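You operate a simulated robot arm through the tools that you are given. There is no shell and no other tool.

You run a simulated robot arm. Do the job below in one go: nothing can be reset, and whatever is moved stays where it is left.

JOB
Make a flat whiting bed at N28 and move the clamped tile from N29 onto it.
Fine: cover the whole tray with the filled sieve, tamp flat, put sieve and tamper back; knob to Open, slide the came off the glass and leave it in the gap; leave the other tile.

It is judged by the outcome, as a careful person would: the job done as asked, and still so three seconds after it is handed in. It fails if anything else is knocked over, pushed out of place, dropped, spilled or broken. Lids that push on must go on centred and level and be pressed home; caps that screw on are set level and turned clockwise until they are tight.

ROBOT AND FRAMES
A 6-joint arm with a two-finger parallel gripper, fixed in place. Base frame: the origin is on the floor under the middle of its stand, x ahead of it, y to its left, z up. Readings come in mm, degrees, newtons and seconds.
With the tool pointing down near the work surface it reaches from about 280 to 800 mm from the base axis. Its first joint turns from -166.0 to 166.0 degrees. Payload 3.43 kg.
The tool frame sits at the grasp point between the pads (the TCP): z along the fingers, y along the line on which they close. The tips reach 34 mm beyond it. The gripper opens to 128 mm. The fingers are 24 mm wide and 12 mm thick; the gripper's body (48 by 130 mm) begins 96 mm behind the TCP.
Orientation is told as [roll, pitch, yaw] about the base's x, y, z axes, in that order, counted from this pose: with the fingers straight down and closing along the base's y, the tool's x points along the base's -x, its y along +y and its z along -z.

CONTROLS
- The arm moves only by the tool step_arm. Its argument "plan" is a list of rows, each a list of 7 numbers: the shift along the tool's x, y, z in units of 20 mm (1.0 is 20 mm), then the turn, a rotation vector about the tool's x, y, z in units of 6 degrees (1.0 is 6 degrees), then the finger opening in mm, from 0 to 128. In form: [[dx, dy, dz, wx, wy, wz, jaw], ...]. A call has 1 to 20 rows; each row shifts and turns the commanded pose from where the row before left it, along the tool's axes as they then stand. A call with a number of a shift or a turn outside -1 to 1 is refused whole. A row lasts 0.2 s, in which the tool goes at most 50 mm and 8.6 degrees; a call with a longer step from one row to the next is refused whole, and so is a gripper value outside its range. Where a pose cannot be reached the arm comes as near as it can. A force on the tool above 40 N (or 10 N above the force at the start of the call, whichever is more), or a blocked arm, ends the call early, and 0.2 s more pass. Each finger travels about 45 mm/s and halts on what it meets, pressing with about 38 N; the grip force reading is that of the motor and also rises with nothing between the fingers. The clock runs only during rows and for 0.2 s after the last one: add rows that do not move to give the fingers time. The reply holds the time, the measured pose of the TCP, the force on the tool along the base axes, the opening and the grip force, in the units named above and with some noise, with the torque about the TCP (base axes, N m) and any sound that the robot's microphone picked up, and new pictures: "show" is both (left out), scene, wrist or none.
- Cameras (640 x 400 px; columns grow to the right, rows downward): "scene" is fixed at [399.7, -649.3, 1444.2]; the picture's right is [0.96, -0.29, 0.00], its down [-0.14, -0.46, -0.88] and it looks along [0.25, 0.84, -0.48] (base axes); focal length 338 px, centre (320, 200). "wrist" rides on the gripper at [76, -11, -160] in the tool frame; the picture's right is [0.15, 0.99, 0.00], its down [-0.88, 0.13, -0.46] and it looks along [-0.45, 0.07, 0.89] (tool axes); focal length 234 px, centre (320, 200). There is no depth. A picture from a camera that has moved, and an enlarged one, comes with that camera's place and axes in the base frame and with its lens.
- enlarge(camera, box): a new picture of the part [left, top, right, bottom] of that camera's present view, enlarged. It takes no simulated time.
- close_job(): hands the job in; it is judged then, once.

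Nothing tells you positions but the pictures and the camera data. Unless the task says otherwise, let go and move clear before handing in.

The tools are called after "Call:" as a command line: name --pt "numbers of a row" for each row, then --argument value for the rest, lists and objects as JSON in quotes. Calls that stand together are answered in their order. step_arm: Moves the arm, as the interface text tells. Its arguments: {"type":"object","properties":{"plan":{"type":"array"},"show":{"type":"string","enum":["both","scene","wrist","none"]}},"required":["plan"]} The other tools are called the same way: enlarge (camera, box) takes an enlarged picture of a part of a camera's view; close_job () hands the job in.

At the start:

```text
clock: 0.0
tcp_pos: [442.7, 137.0, 1232.5]
tcp_rot: [0.0, 0.0, 0.0]
force: [-0.4, 0.4, 0.1]
moment: [0.01, 0.03, -0.02]
grip_width: 127.8
grip_force: 0.0
```

scene: 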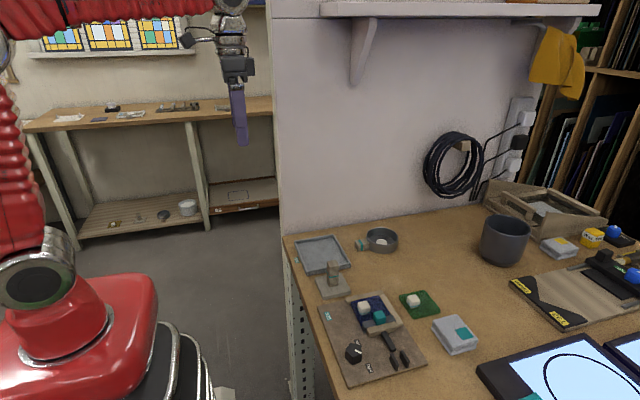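
wrist: 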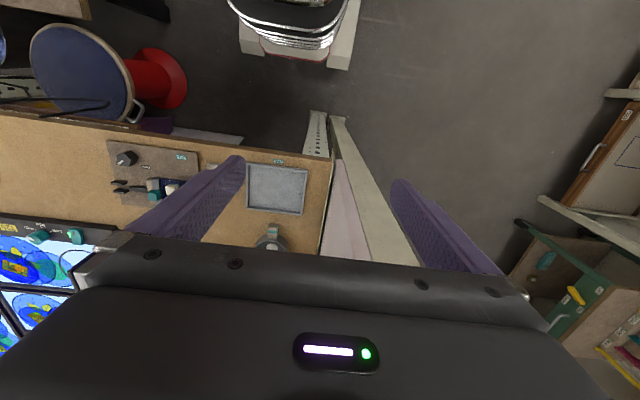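

The scene shows a bench with a tray, a sieve, a tamper on a stand, and a board with a knob, tiles and a slider. I will enlarge the relevant parts to find labels and positions.

Call:
enlarge --camera "scene" --box '[280, 220, 440, 320]'

Call:
enlarge --camera "scene" --box '[310, 280, 470, 380]'

Call:
enlarge --camera "wrist" --box '[90, 130, 330, 280]'

Call:
enlarge --camera "scene" --box '[440, 180, 640, 400]'

```text
4.00 times, centred on (360, 270) of scene
camera zoom: at [399.7, -649.3, 1444.2], right [0.96, -0.29, 0.0], down [-0.14, -0.46, -0.88], along [0.25, 0.84, -0.48], focal length 1351 px, centre (160, -80)
```

zoom: 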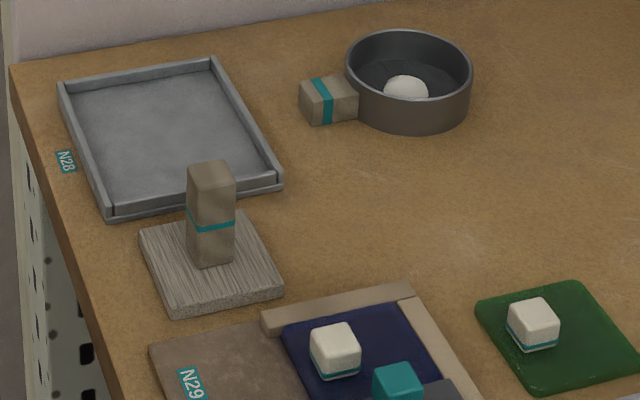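

```text
4.00 times, centred on (390, 330) of scene
camera zoom: at [399.7, -649.3, 1444.2], right [0.96, -0.29, 0.0], down [-0.14, -0.46, -0.88], along [0.25, 0.84, -0.48], focal length 1351 px, centre (40, -320)
```

zoom: 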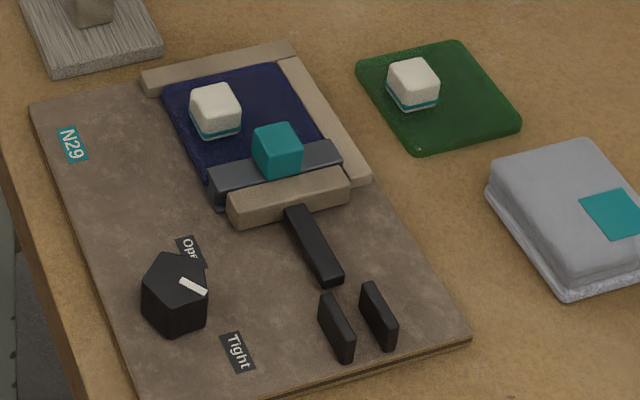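

```text
2.67 times, centred on (210, 205) of wrist
camera zoom: at [366.9, 125.1, 1391.6], right [-0.15, 0.99, 0.0], down [0.88, 0.13, 0.46], along [0.45, 0.07, -0.89], focal length 624 px, centre (613, 187)
```

zoom: 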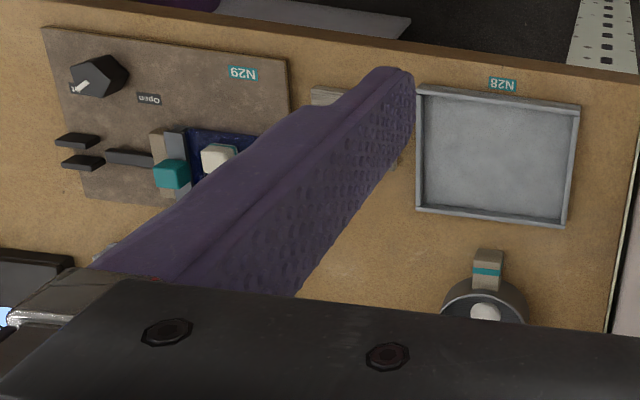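

```text
1.82 times, centred on (540, 290) of scene
camera zoom: at [399.7, -649.3, 1444.2], right [0.96, -0.29, 0.0], down [-0.14, -0.46, -0.88], along [0.25, 0.84, -0.48], focal length 614 px, centre (-80, 36)
```

zoom: 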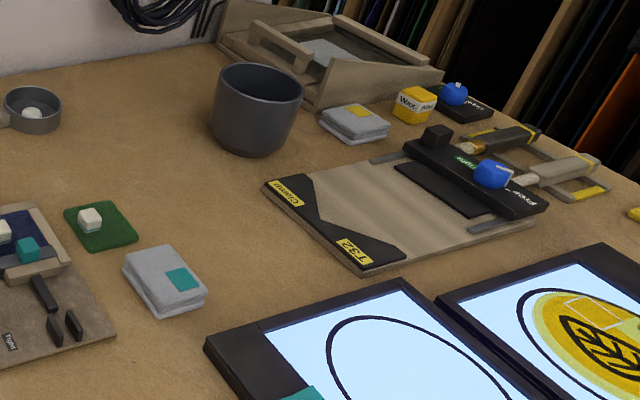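

I see tray N28 at about x 555–672, y −14 to 127; tamper near (602, −72); sieve near (790, 49) with its handle towards the base; and board N29 around (620, −200). I will move above N29 to get a closer look.

Call:
step_arm --pt "-0.5 -1 0.6 0 0 0 128" --pt "-0.5 -1 0.6 0 0 0 128" --pt "-0.5 -1 0.6 0 0 0 128" --pt "-0.5 -1 0.6 0 0 0 128" --pt "-0.5 -1 0.6 0 0 0 128" --pt "-0.5 -1 0.6 0 0 0 128" --pt "-0.5 -1 0.6 0 0 0 128" --pt "-0.5 -1 0.6 0 0 0 128" --pt "-0.5 -1 0.6 0 0 0 128" --pt "-0.5 -1 0.6 0 0 0 128" --pt "-0.5 -1 0.6 0 0 0 128" --pt "-0.5 -1 0.6 0 0 0 128" --pt "-0.5 -1 0.6 0 0 0 128" --pt "-0.5 -1 0.6 0 0 0 128" --pt "0 0 0 0 0 0 128"

```text
clock: 3.2
tcp_pos: [581.5, -144.7, 1065.3]
tcp_rot: [0.0, 0.1, 0.0]
force: [0.3, 0.2, 0.1]
moment: [0.03, -0.01, -0.03]
grip_width: 128.0
grip_force: 0.1
camera wrist: at [506.7, -155.0, 1225.1], right [-0.15, 0.99, 0.0], down [0.88, 0.13, 0.46], along [0.45, 0.07, -0.89], focal length 234 px, centre (320, 200)
```

scene: 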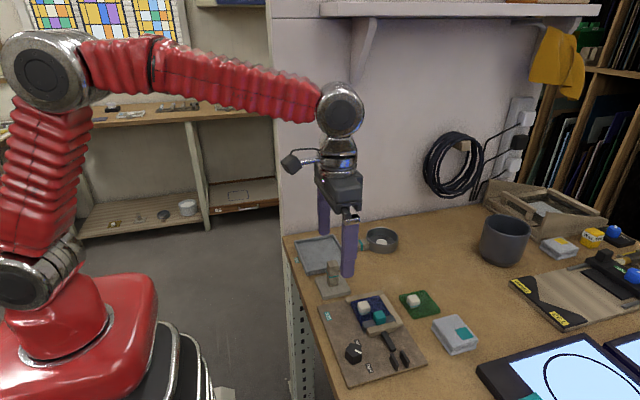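
wrist: 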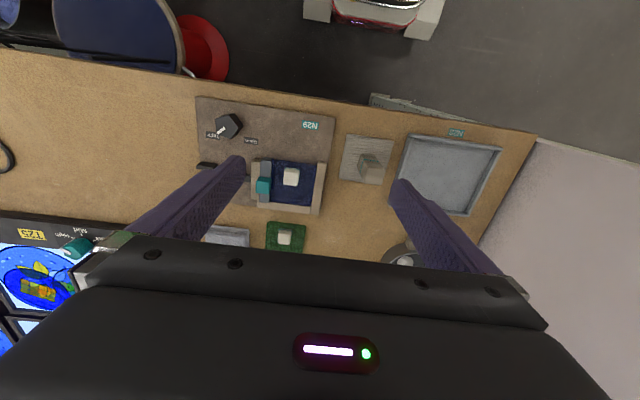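

Call:
enlarge --camera "wrist" --box '[180, 90, 340, 190]'

Call:
enlarge --camera "wrist" --box '[240, 140, 340, 220]'

Call:
enlarge --camera "wrist" --box '[330, 110, 530, 230]'

Call:
enlarge --camera "wrist" --box '[200, 210, 440, 270]'

```text
4.00 times, centred on (260, 140) of wrist
camera zoom: at [506.7, -155.0, 1225.1], right [-0.15, 0.99, 0.0], down [0.88, 0.13, 0.46], along [0.45, 0.07, -0.89], focal length 937 px, centre (560, 440)
```

zoom: 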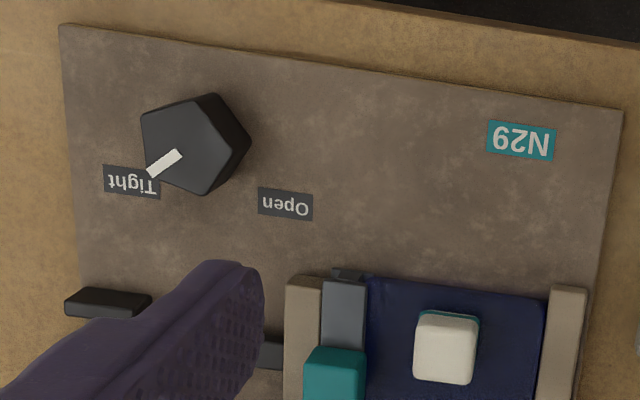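

```text
5.00 times, centred on (290, 180) of wrist
camera zoom: at [506.7, -155.0, 1225.1], right [-0.15, 0.99, 0.0], down [0.88, 0.13, 0.46], along [0.45, 0.07, -0.89], focal length 1171 px, centre (470, 300)
```

zoom: 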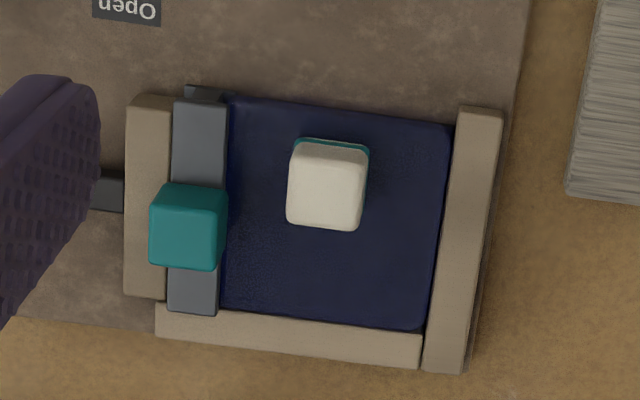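

```text
3.20 times, centred on (430, 170) of wrist
camera zoom: at [506.7, -155.0, 1225.1], right [-0.15, 0.99, 0.0], down [0.88, 0.13, 0.46], along [0.45, 0.07, -0.89], focal length 749 px, centre (-32, 296)
```

zoom: 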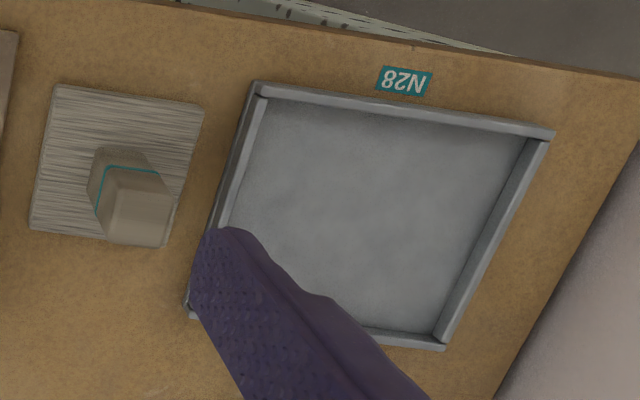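

```text
2.67 times, centred on (320, 240) of wrist
camera zoom: at [506.7, -155.0, 1225.1], right [-0.15, 0.99, 0.0], down [0.88, 0.13, 0.46], along [0.45, 0.07, -0.89], focal length 624 px, centre (320, 93)
```

zoom: 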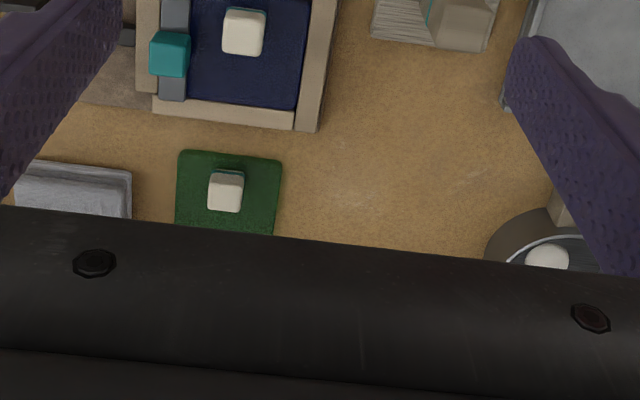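

I now see the layout: came (grey bar with teal cube) overlaps the −y edge of the blue glass, knob points at Tight. Next I look closely at the sieve and its handle near (728, 46).

Call:
step_arm --pt "-0.4 0.95 0.2 0 0 0 128" --pt "-0.4 0.95 0.2 0 0 0 128" --pt "-0.4 0.95 0.2 0 0 0 128" --pt "-0.4 0.95 0.2 0 0 0 128" --pt "-0.4 0.95 0.2 0 0 0 128" --pt "-0.4 0.95 0.2 0 0 0 128" --pt "-0.4 0.95 0.2 0 0 0 128" --pt "-0.4 0.95 0.2 0 0 0 128" --pt "-0.4 0.95 0.2 0 0 0 128" --pt "-0.4 0.95 0.2 0 0 0 128" --pt "0 0 0 0 0 0 128"

```text
clock: 5.6
tcp_pos: [661.2, 48.4, 1023.2]
tcp_rot: [-0.1, 0.0, 0.0]
force: [-0.4, -0.2, 0.4]
moment: [0.01, -0.03, 0.0]
grip_width: 128.1
grip_force: 0.1
camera wrist: at [585.6, 36.1, 1182.8], right [-0.15, 0.99, 0.0], down [0.88, 0.13, 0.46], along [0.45, 0.07, -0.89], focal length 234 px, centre (320, 200)
```

scene: 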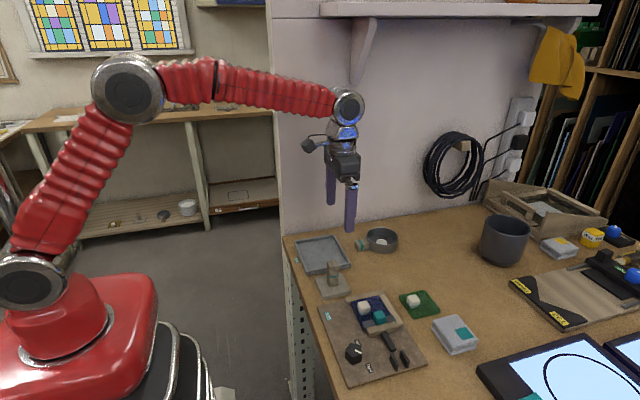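
wrist: 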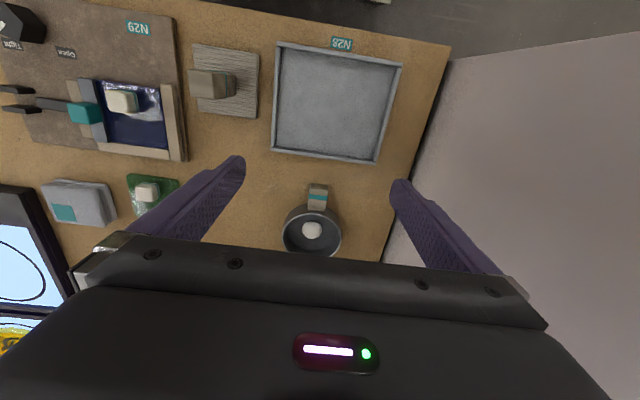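

Call:
enlarge --camera "wrist" --box '[260, 170, 380, 270]'

Call:
enlarge --camera "wrist" --box '[180, 30, 420, 170]'

Call:
enlarge --camera "scene" --box '[345, 215, 409, 265]'

```text
4.00 times, centred on (320, 220) of wrist
camera zoom: at [585.6, 36.1, 1182.8], right [-0.15, 0.99, 0.0], down [0.88, 0.13, 0.46], along [0.45, 0.07, -0.89], focal length 937 px, centre (320, 120)
```

zoom: 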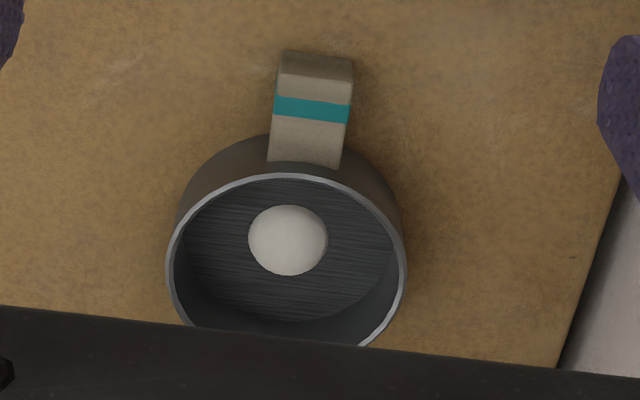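

```text
2.67 times, centred on (300, 100) of wrist
camera zoom: at [585.6, 36.1, 1182.8], right [-0.15, 0.99, 0.0], down [0.88, 0.13, 0.46], along [0.45, 0.07, -0.89], focal length 624 px, centre (373, 467)
```

zoom: 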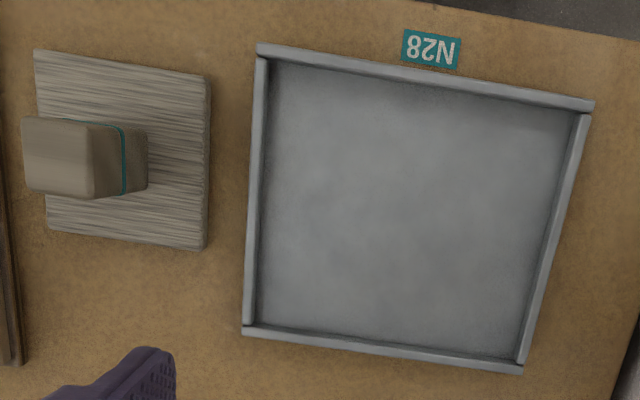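

```text
8.00 times, centred on (377, 240) of scene
camera zoom: at [399.7, -649.3, 1444.2], right [0.96, -0.29, 0.0], down [-0.14, -0.46, -0.88], along [0.25, 0.84, -0.48], focal length 2702 px, centre (-136, -120)
```

zoom: 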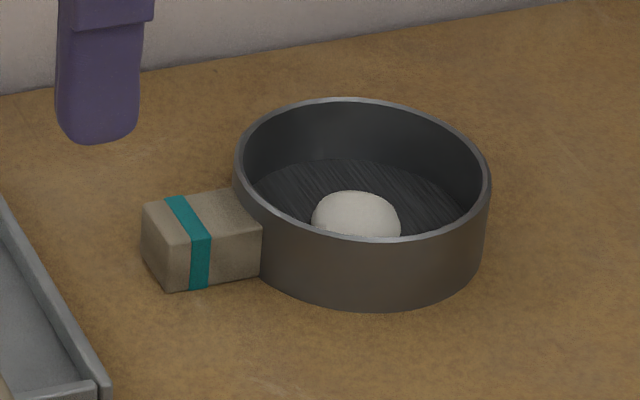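

The sieve handle lies along x at about y 55, x 720–753, about 24 mm wide, top near z 890. I'll hover over it at (734, 55) and check alignment.

Call:
step_arm --pt "-0.6 0.06 0.5 0 0 0 110" --pt "-0.6 0.06 0.5 0 0 0 90" --pt "-0.6 0.06 0.5 0 0 0 70" --pt "-0.6 0.06 0.5 0 0 0 60" --pt "-0.6 0.06 0.5 0 0 0 60" --pt "-0.6 0.05 0.6 0 0 0 60" --pt "0 0 0 0 0 0 60"

```text
clock: 7.2
tcp_pos: [734.4, 52.6, 962.4]
tcp_rot: [0.0, 0.0, -0.1]
force: [-0.1, 0.0, -0.1]
moment: [0.02, -0.01, 0.02]
grip_width: 59.7
grip_force: 0.0
camera wrist: at [659.6, 41.4, 1122.5], right [-0.15, 0.99, 0.0], down [0.88, 0.13, 0.46], along [0.45, 0.07, -0.89], focal length 234 px, centre (320, 200)
```

scene: 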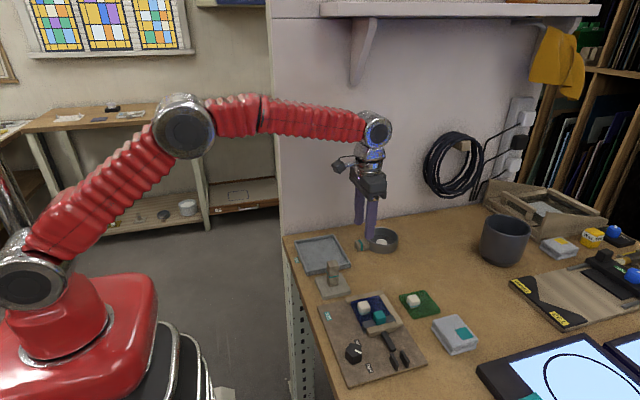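
wrist: 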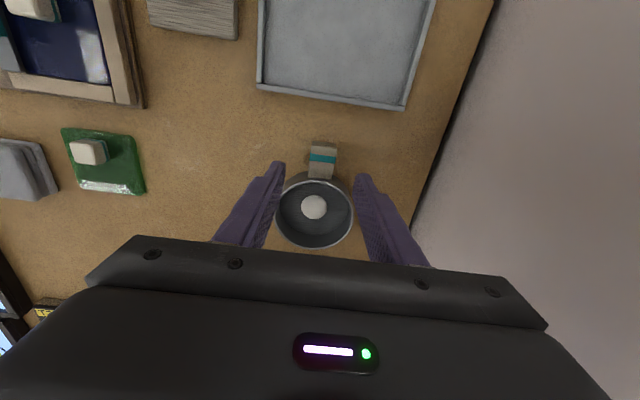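

The fingers straddle the handle line well. I'll descend to about z 908 and check with pictures before gripping.

Call:
step_arm --pt "0 0.05 0.6 0 0 0 60" --pt "0 0 0.6 0 0 0 60" --pt "0 0 0.6 0 0 0 60" --pt "0 0 0.5 0 0 0 60" --pt "0 0 0.4 0 0 0 60" --pt "0 0 0 0 0 0 60"

Call:
enlarge --camera "scene" --box '[345, 205, 425, 265]'

Call:
enlarge --camera "wrist" --box '[240, 100, 400, 240]'

```text
clock: 8.6
tcp_pos: [734.1, 53.3, 906.6]
tcp_rot: [0.0, 0.0, 0.0]
force: [0.7, 0.6, -0.5]
moment: [0.01, 0.01, -0.03]
grip_width: 60.0
grip_force: 0.0
camera wrist: at [658.7, 42.0, 1066.9], right [-0.15, 0.99, 0.0], down [0.88, 0.13, 0.46], along [0.45, 0.07, -0.89], focal length 234 px, centre (320, 200)
```

scene: 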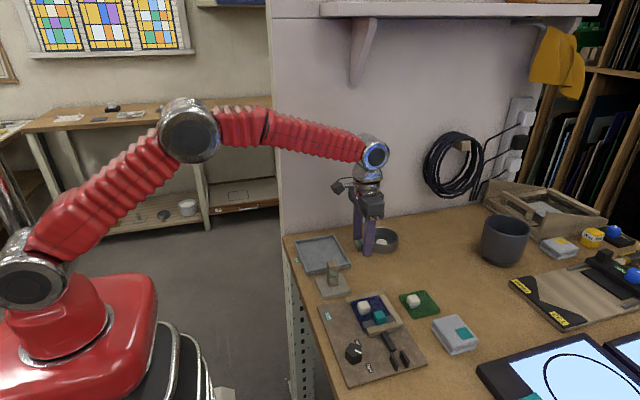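
wrist: 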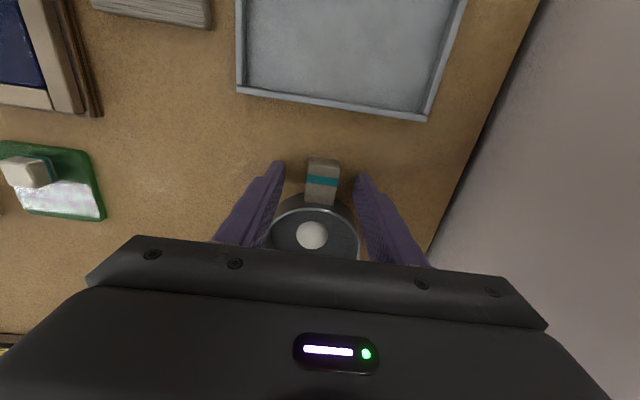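

```text
6.67 times, centred on (385, 235) of scene
camera zoom: at [399.7, -649.3, 1444.2], right [0.96, -0.29, 0.0], down [-0.14, -0.46, -0.88], along [0.25, 0.84, -0.48], focal length 2252 px, centre (-113, -33)
```

zoom: 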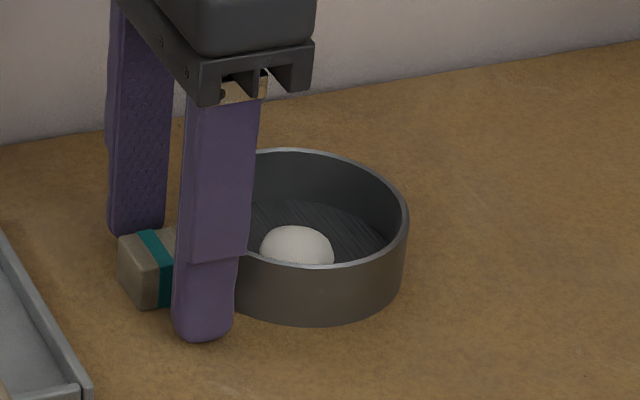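

```text
2.86 times, centred on (320, 170) of wrist
camera zoom: at [658.7, 42.0, 1066.9], right [-0.15, 0.99, 0.0], down [0.88, 0.13, 0.46], along [0.45, 0.07, -0.89], focal length 669 px, centre (320, 286)
```

zoom: 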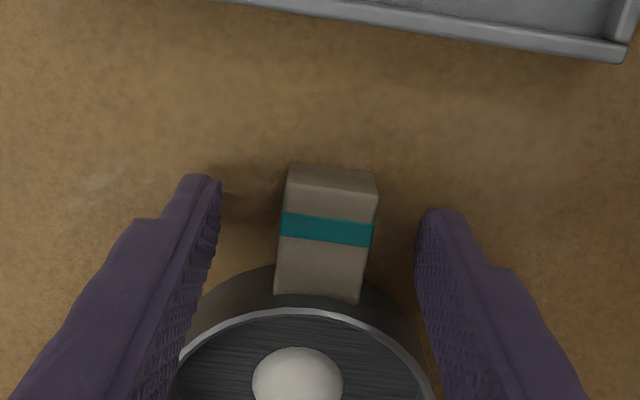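

Fingers straddle the handle with the tips just above the bench. I'll close on it now.

Call:
step_arm --pt "0 0.02 0 0 0 0 40" --pt "0 0 0 0 0 0 30" --pt "0 0 0 0 0 0 20" --pt "0 0 0 0 0 0 10" --pt "0 0 0 0 0 0 10" --show "wrist"

```text
clock: 9.8
tcp_pos: [733.4, 54.8, 907.1]
tcp_rot: [0.0, 0.0, 0.1]
force: [0.3, 0.8, -0.3]
moment: [0.05, 0.01, 0.02]
grip_width: 25.2
grip_force: 38.3
camera wrist: at [658.9, 43.1, 1067.6], right [-0.15, 0.99, 0.0], down [0.88, 0.13, 0.46], along [0.45, 0.07, -0.89], focal length 234 px, centre (320, 200)
```

wrist: 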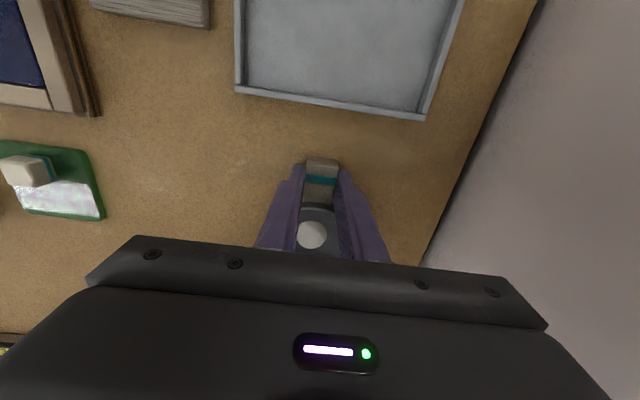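

The handle is gripped (25 mm, 38 N). I'll lift gently by about 28 mm and look at the sieve.

Call:
step_arm --pt "0 0 -0.1 0 0 0 10" --pt "0 0 -0.2 0 0 0 10" --pt "0 0 -0.25 0 0 0 10" --pt "0 0 -0.25 0 0 0 10" --pt "0 0 -0.25 0 0 0 10" --pt "0 0 -0.2 0 0 0 10" --pt "0 0 -0.1 0 0 0 10" --pt "0 0 -0.05 0 0 0 10" --pt "0 0 0 0 0 0 10"

Call:
enlarge --camera "scene" --box '[345, 195, 441, 265]'

```text
clock: 11.8
tcp_pos: [734.6, 54.9, 937.4]
tcp_rot: [0.0, -0.1, 0.0]
force: [0.1, -0.8, -0.6]
moment: [0.0, 0.04, -0.03]
grip_width: 24.9
grip_force: 37.8
camera wrist: at [659.2, 43.2, 1096.6], right [-0.15, 0.99, 0.0], down [0.88, 0.13, 0.46], along [0.45, 0.07, -0.89], focal length 234 px, centre (320, 200)
```

scene: 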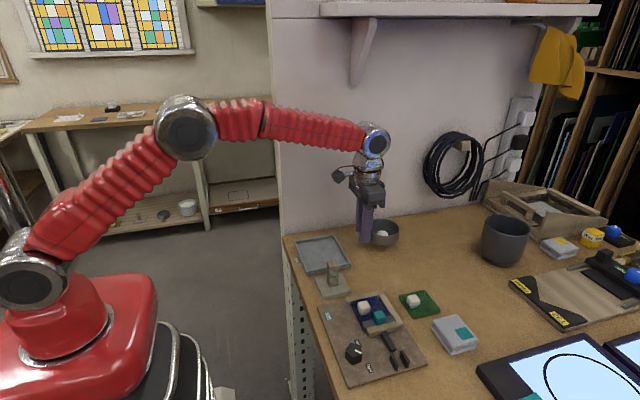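
wrist: 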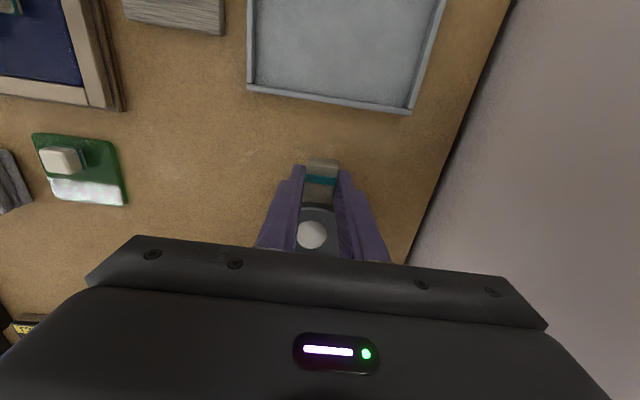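

```text
5.71 times, centred on (393, 230) of scene
camera zoom: at [399.7, -649.3, 1444.2], right [0.96, -0.29, 0.0], down [-0.14, -0.46, -0.88], along [0.25, 0.84, -0.48], focal length 1930 px, centre (-97, 29)
```

zoom: 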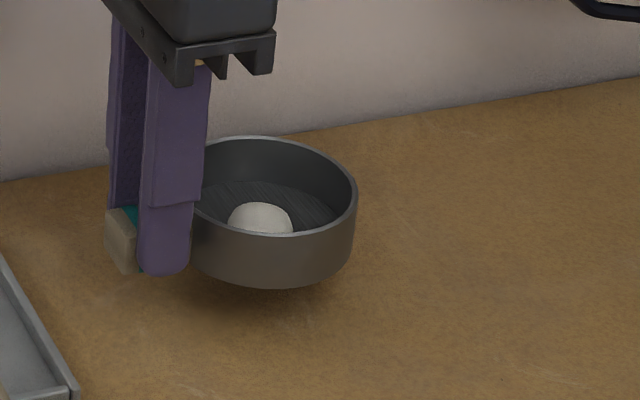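

The sieve is held level with the whiting inside. I'll carry it smoothly along −x to over the tray's middle.

Call:
step_arm --pt "0.1 0 0 0 0 0 10" --pt "0.2 0 0 0 0 0 10" --pt "0.4 0 0 0 0 0 10" --pt "0.6 0 0 0 0 0 10" --pt "0.7 0 0 0 0 0 10" --pt "0.7 0 0 0 0 0 10" --pt "0.7 0 0 0 0 0 10" --pt "0.7 0 0 0 0 0 10" --pt "0.7 0 0 0 0 0 10" --pt "0.7 0 0 0 0 0 10" --pt "0.7 0 0 0 0 0 10" --pt "0.7 0 0 0 0 0 10" --pt "0.6 0 0 0 0 0 10" --pt "0.5 0 0 0 0 0 10" --pt "0.4 0 0 0 0 0 10" --pt "0.3 0 0 0 0 0 10" --pt "0.2 0 0 0 0 0 10" --pt "0.1 0 0 0 0 0 10" --pt "0 0 0 0 0 0 10"

Call:
enlarge --camera "scene" --box '[280, 215, 440, 315]'

Call:
enlarge --camera "wrist" --box '[200, 100, 440, 260]'

```text
clock: 15.8
tcp_pos: [555.0, 54.7, 936.0]
tcp_rot: [0.1, 0.1, 0.0]
force: [-0.1, -0.3, -1.6]
moment: [0.0, 0.06, -0.01]
grip_width: 25.5
grip_force: 38.2
camera wrist: at [478.8, 42.7, 1095.9], right [-0.15, 0.99, 0.0], down [0.88, 0.13, 0.46], along [0.45, 0.07, -0.89], focal length 234 px, centre (320, 200)
```

scene: 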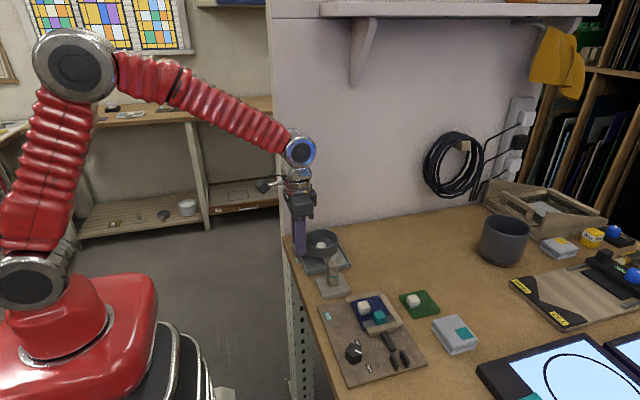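
wrist: 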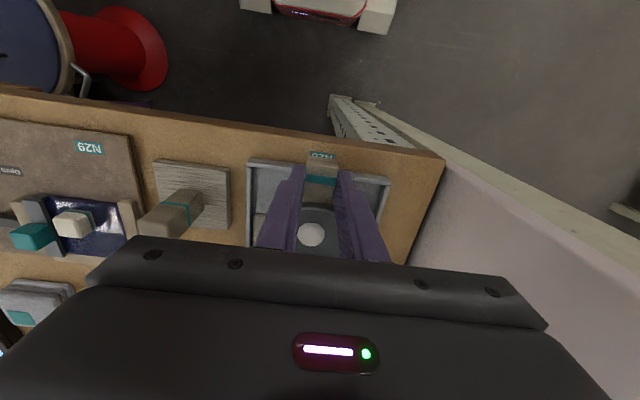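

```text
4.00 times, centred on (360, 265) of scene
camera zoom: at [399.7, -649.3, 1444.2], right [0.96, -0.29, 0.0], down [-0.14, -0.46, -0.88], along [0.25, 0.84, -0.48], focal length 1351 px, centre (160, -60)
```

zoom: 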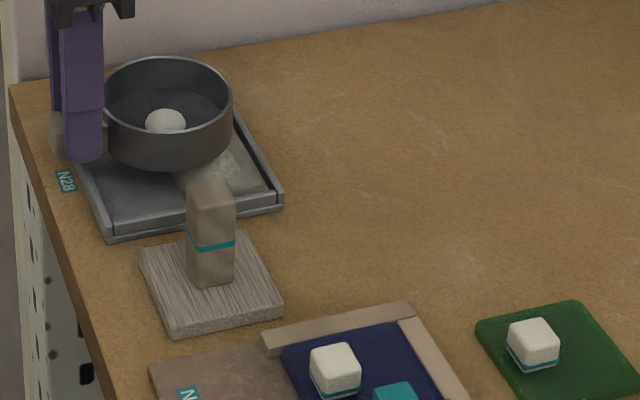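

```text
2.50 times, centred on (320, 180) of wrist
camera zoom: at [478.8, 42.7, 1095.9], right [-0.15, 0.99, 0.0], down [0.88, 0.13, 0.46], along [0.45, 0.07, -0.89], focal length 585 px, centre (320, 250)
```

zoom: 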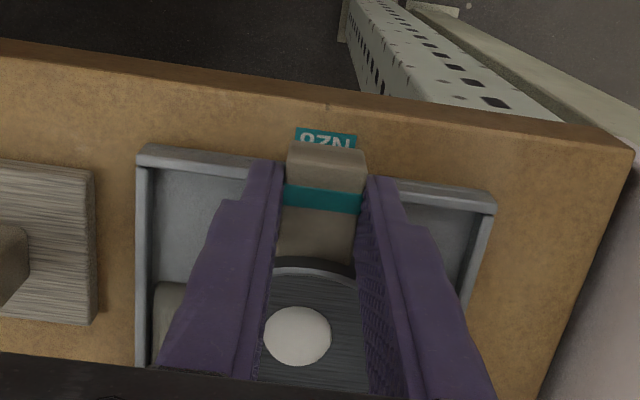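

Whiting is already falling beneath the sieve as it moves. I'll enlarge the tray to see what's been laid.

Call:
enlarge --camera "scene" --box '[292, 225, 362, 280]'

Call:
enlarge --camera "wrist" --box '[240, 150, 300, 250]'

Call:
enlarge --camera "scene" --box '[330, 220, 430, 280]'

```text
7.27 times, centred on (327, 252) of scene
camera zoom: at [399.7, -649.3, 1444.2], right [0.96, -0.29, 0.0], down [-0.14, -0.46, -0.88], along [0.25, 0.84, -0.48], focal length 2456 px, centre (269, -182)
```

zoom: 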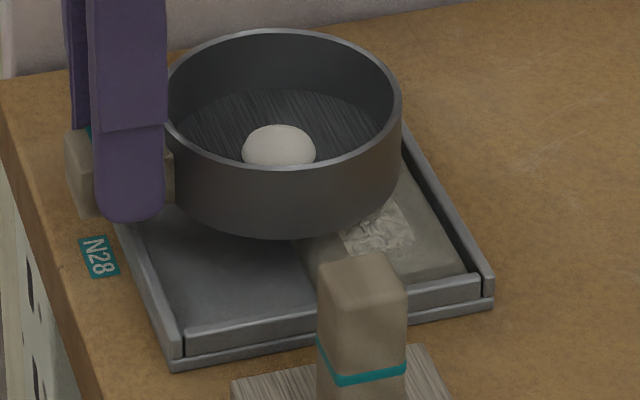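

```text
4.00 times, centred on (270, 200) of wrist
camera zoom: at [478.8, 42.7, 1095.9], right [-0.15, 0.99, 0.0], down [0.88, 0.13, 0.46], along [0.45, 0.07, -0.89], focal length 937 px, centre (520, 200)
```

zoom: 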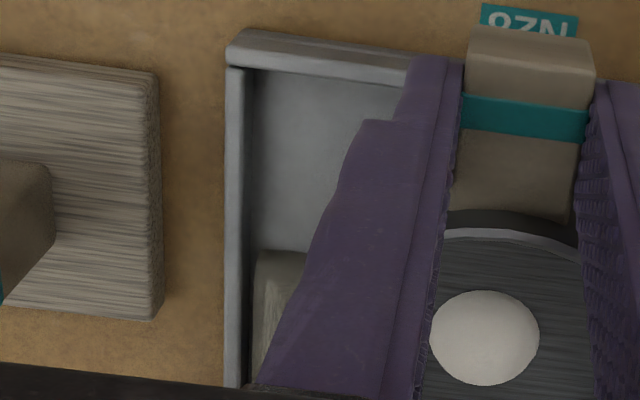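

```text
6.40 times, centred on (380, 250) of scene
camera zoom: at [399.7, -649.3, 1444.2], right [0.96, -0.29, 0.0], down [-0.14, -0.46, -0.88], along [0.25, 0.84, -0.48], focal length 2162 px, centre (-64, -120)
```

zoom: 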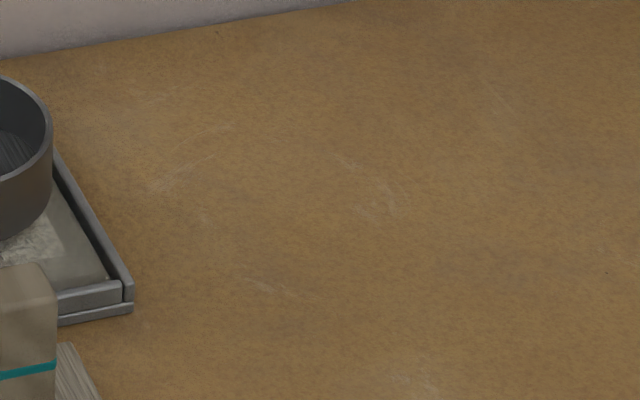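

A slab of whiting has been laid under the sieve's path on the +x side. I'll sweep the sieve slowly over the tray, keeping its outline inside the rim, to cover everything.

Call:
step_arm --pt "0.4 0 0 0 0 0 10" --pt "0.35 0 0 0 0 0 10" --pt "0 0.45 0 0 0 0 10" --pt "0 0.45 0 0 0 0 10" --pt "0 0.45 0 0 0 0 10" --pt "-0.5 0 0 0 0 0 10" --pt "-0.5 0 0 0 0 0 10" --pt "-0.5 0 0 0 0 0 10" --pt "0 -0.45 0 0 0 0 10" --pt "0 -0.45 0 0 0 0 10" --pt "0 -0.45 0 0 0 0 10" --pt "0 -0.45 0 0 0 0 10" --pt "0 -0.45 0 0 0 0 10" --pt "0 -0.45 0 0 0 0 10" --pt "0.5 0 0 0 0 0 10" --pt "0.5 0 0 0 0 0 10" --pt "0.5 0 0 0 0 0 10" --pt "0 0.4 0 0 0 0 10" --pt "0 0.2 0 0 0 0 10" --pt "0 0 0 0 0 0 10"

Call:
enlarge --camera "scene" --box '[282, 220, 372, 285]'

Call:
enlarge --camera "wrist" --box '[230, 130, 430, 260]'

```text
clock: 20.0
tcp_pos: [537.8, 40.0, 936.7]
tcp_rot: [0.1, 0.0, 0.0]
force: [0.4, 0.9, -0.8]
moment: [-0.01, 0.03, 0.0]
grip_width: 25.1
grip_force: 37.9
camera wrist: at [463.6, 29.2, 1096.2], right [-0.15, 0.99, 0.0], down [0.88, 0.13, 0.46], along [0.45, 0.07, -0.89], focal length 234 px, centre (320, 200)
```

scene: 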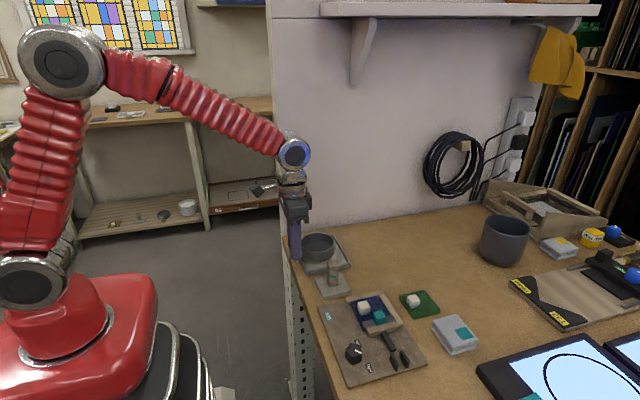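
wrist: 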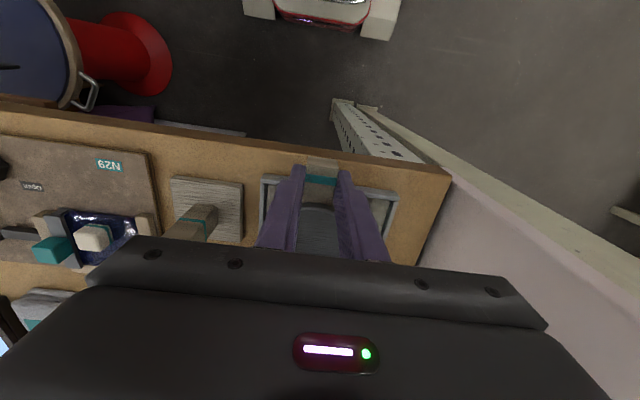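

```text
6.15 times, centred on (327, 252) of scene
camera zoom: at [399.7, -649.3, 1444.2], right [0.96, -0.29, 0.0], down [-0.14, -0.46, -0.88], along [0.25, 0.84, -0.48], focal length 2079 px, centre (277, -123)
```

zoom: 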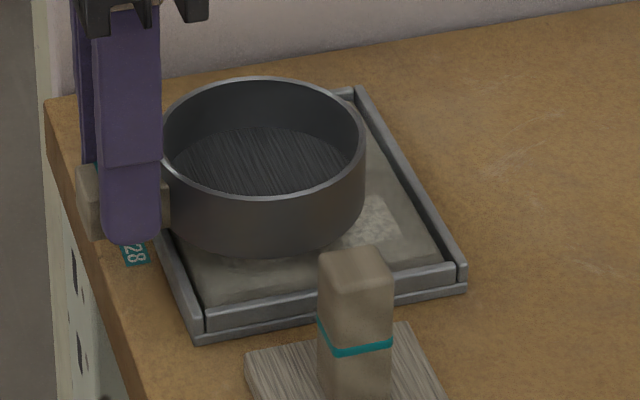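

```text
3.08 times, centred on (330, 195) of wrist
camera zoom: at [463.6, 29.2, 1096.2], right [-0.15, 0.99, 0.0], down [0.88, 0.13, 0.46], along [0.45, 0.07, -0.89], focal length 720 px, centre (289, 215)
```

zoom: 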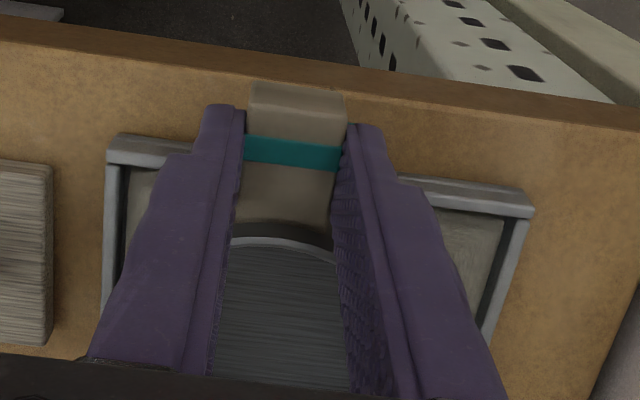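

The sieve is now empty and the bed lies in the tray. I'll carry the sieve back over its original spot and check coverage from there.

Call:
step_arm --pt "-0.1 0.1 0 0 0 0 10" --pt "-0.25 0.2 0 0 0 0 10" --pt "-0.5 0.2 0 0 0 0 10" --pt "-0.6 0.15 0 0 0 0 10" --pt "-0.7 0.1 0 0 0 0 10" --pt "-0.7 0 0 0 0 0 10" --pt "-0.7 0 0 0 0 0 10" --pt "-0.7 0 0 0 0 0 10" --pt "-0.7 0 0 0 0 0 10" --pt "-0.7 0 0 0 0 0 10" --pt "-0.7 0 0 0 0 0 10" --pt "-0.7 0 0 0 0 0 10" --pt "-0.7 0 0 0 0 0 10" --pt "-0.6 0 0 0 0 0 10" --pt "-0.5 0 0 0 0 0 10" --pt "-0.4 0 0 0 0 0 10" --pt "-0.3 0 0 0 0 0 10" --pt "-0.2 0 0 0 0 0 10" --pt "0 0 0 0 0 0 10"

Call:
enlarge --camera "scene" --box '[282, 220, 372, 285]'

Call:
enlarge --camera "wrist" --box '[200, 0, 520, 200]'

```text
clock: 24.0
tcp_pos: [734.5, 53.8, 936.7]
tcp_rot: [0.0, 0.0, -0.1]
force: [0.1, -0.1, -1.1]
moment: [0.0, 0.03, -0.01]
grip_width: 25.1
grip_force: 37.8
camera wrist: at [659.6, 42.5, 1096.9], right [-0.15, 0.99, 0.0], down [0.88, 0.13, 0.46], along [0.45, 0.07, -0.89], focal length 234 px, centre (320, 200)
```

scene: 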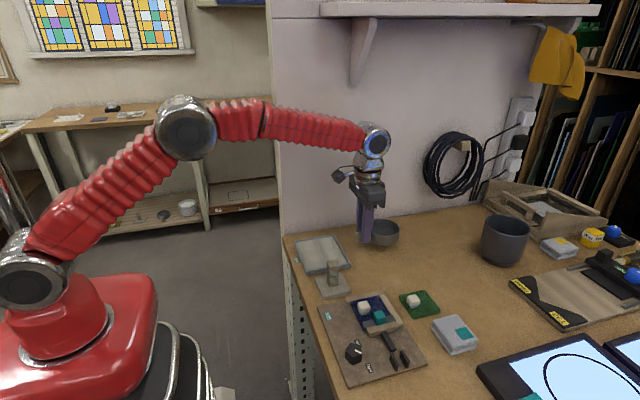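
wrist: 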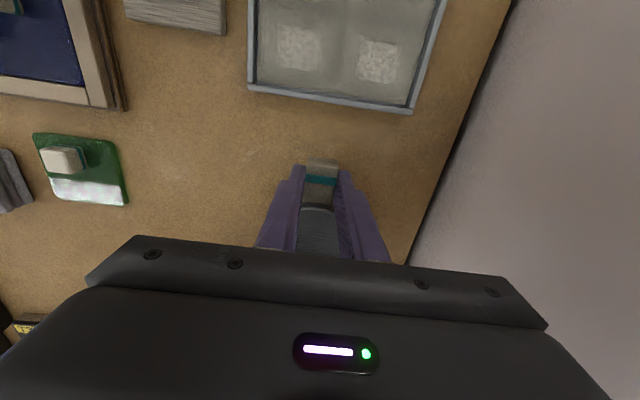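

```text
6.15 times, centred on (327, 252) of scene
camera zoom: at [399.7, -649.3, 1444.2], right [0.96, -0.29, 0.0], down [-0.14, -0.46, -0.88], along [0.25, 0.84, -0.48], focal length 2079 px, centre (277, -123)
```

zoom: 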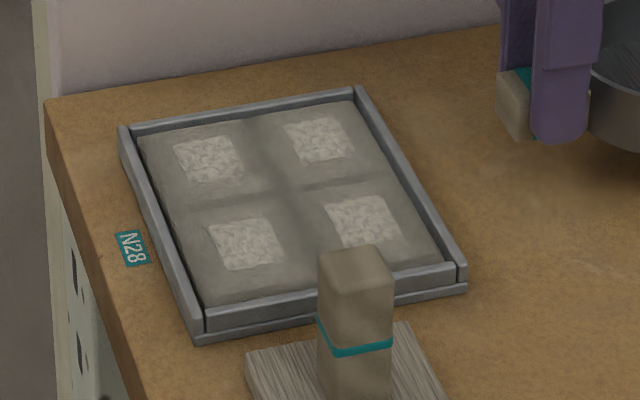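

```text
2.00 times, centred on (360, 100) of wrist
camera zoom: at [659.6, 42.5, 1096.9], right [-0.15, 0.99, 0.0], down [0.88, 0.13, 0.46], along [0.45, 0.07, -0.89], focal length 468 px, centre (240, 400)
```

zoom: 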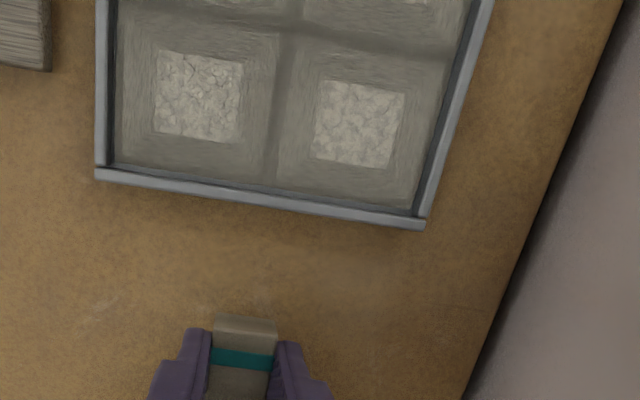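

All four quarters of the tray are covered, each with a rough mound to tamp. Now I'll lower the sieve back to its place and release it.

Call:
step_arm --pt "0 0 0.1 0 0 0 10" --pt "0 0 0.2 0 0 0 10" --pt "0 0 0.25 0 0 0 10" --pt "0 0 0.25 0 0 0 10" --pt "0 0 0.2 0 0 0 10" --pt "0 0 0.15 0 0 0 10" --pt "0 0 0.1 0 0 0 10" --pt "0 0 0.1 0 0 0 10" --pt "0 0 0.05 0 0 0 10" --pt "0 0 0 0 0 0 10"

Call:
enlarge --camera "scene" --box '[345, 205, 425, 265]'

```text
clock: 26.2
tcp_pos: [734.2, 55.0, 907.6]
tcp_rot: [0.1, 0.0, 0.0]
force: [1.2, -0.9, -0.1]
moment: [0.0, 0.05, 0.0]
grip_width: 25.1
grip_force: 38.2
camera wrist: at [659.9, 43.4, 1067.8], right [-0.15, 0.99, 0.0], down [0.88, 0.13, 0.46], along [0.45, 0.07, -0.89], focal length 234 px, centre (320, 200)
```

scene: 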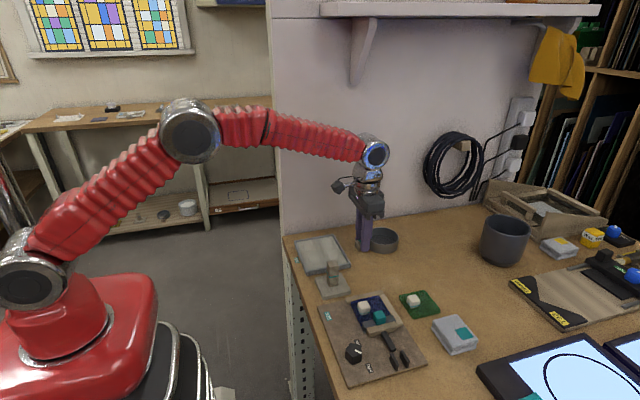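
wrist: 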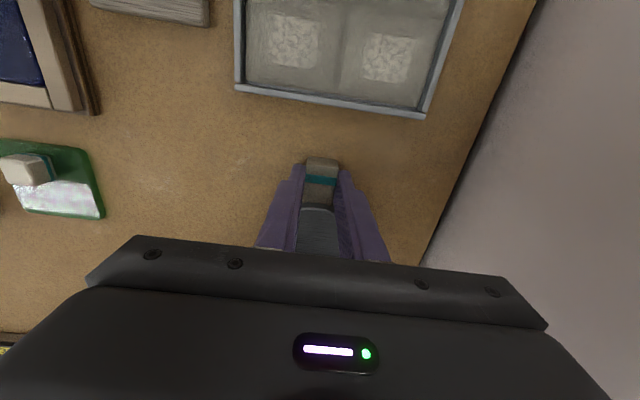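

```text
6.67 times, centred on (385, 235) of scene
camera zoom: at [399.7, -649.3, 1444.2], right [0.96, -0.29, 0.0], down [-0.14, -0.46, -0.88], along [0.25, 0.84, -0.48], focal length 2252 px, centre (-113, -33)
```

zoom: 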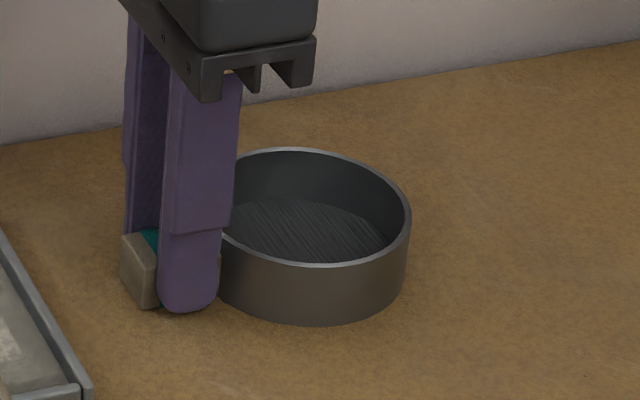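

The sieve matches its original place to within about a millimetre. I'll settle it one more millimetre, release, and rise clear.

Call:
step_arm --pt "0 0 0.04 0 0 0 10" --pt "0 0 0 0 0 0 10" --pt "0 0 0 0 0 0 25" --pt "0 0 0 0 0 0 35" --pt "0 0 0 0 0 0 60" --pt "0 0 0 0 0 0 60" --pt "0 0 0 0 0 0 60" --pt "0 0 -0.5 0 0 0 60" --pt "0 0 -0.8 0 0 0 60" --pt "0 0 -0.8 0 0 0 60" --pt "0 0 -0.8 0 0 0 60" --pt "0 0 -0.8 0 0 0 60"

Call:
enlarge --camera "scene" --box '[345, 205, 425, 265]'

```text
clock: 28.8
tcp_pos: [734.9, 55.0, 981.0]
tcp_rot: [0.0, -0.1, 0.0]
force: [0.3, -0.1, 0.1]
moment: [-0.01, 0.0, -0.02]
grip_width: 60.1
grip_force: 0.0
camera wrist: at [659.9, 42.7, 1141.0], right [-0.15, 0.99, 0.0], down [0.88, 0.13, 0.46], along [0.45, 0.07, -0.89], focal length 234 px, centre (320, 200)
```

scene: 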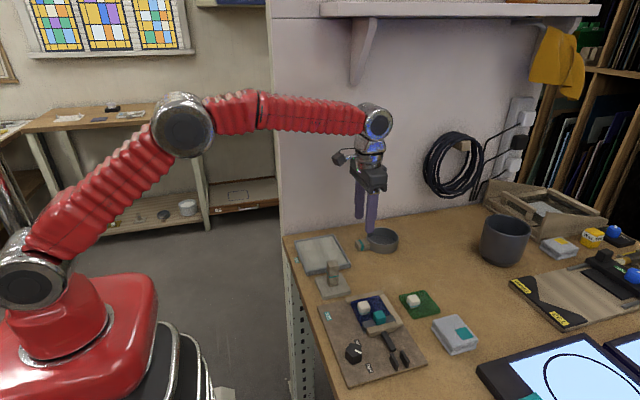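
wrist: 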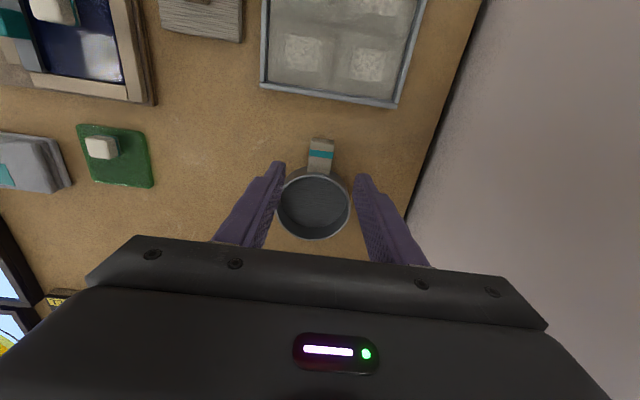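

```text
6.67 times, centred on (385, 235) of scene
camera zoom: at [399.7, -649.3, 1444.2], right [0.96, -0.29, 0.0], down [-0.14, -0.46, -0.88], along [0.25, 0.84, -0.48], focal length 2252 px, centre (-113, -33)
```

zoom: 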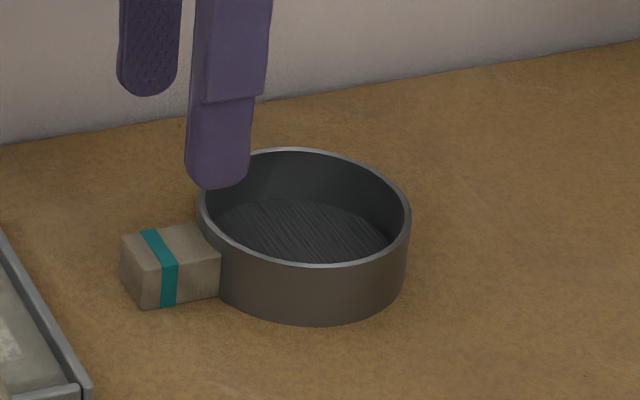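

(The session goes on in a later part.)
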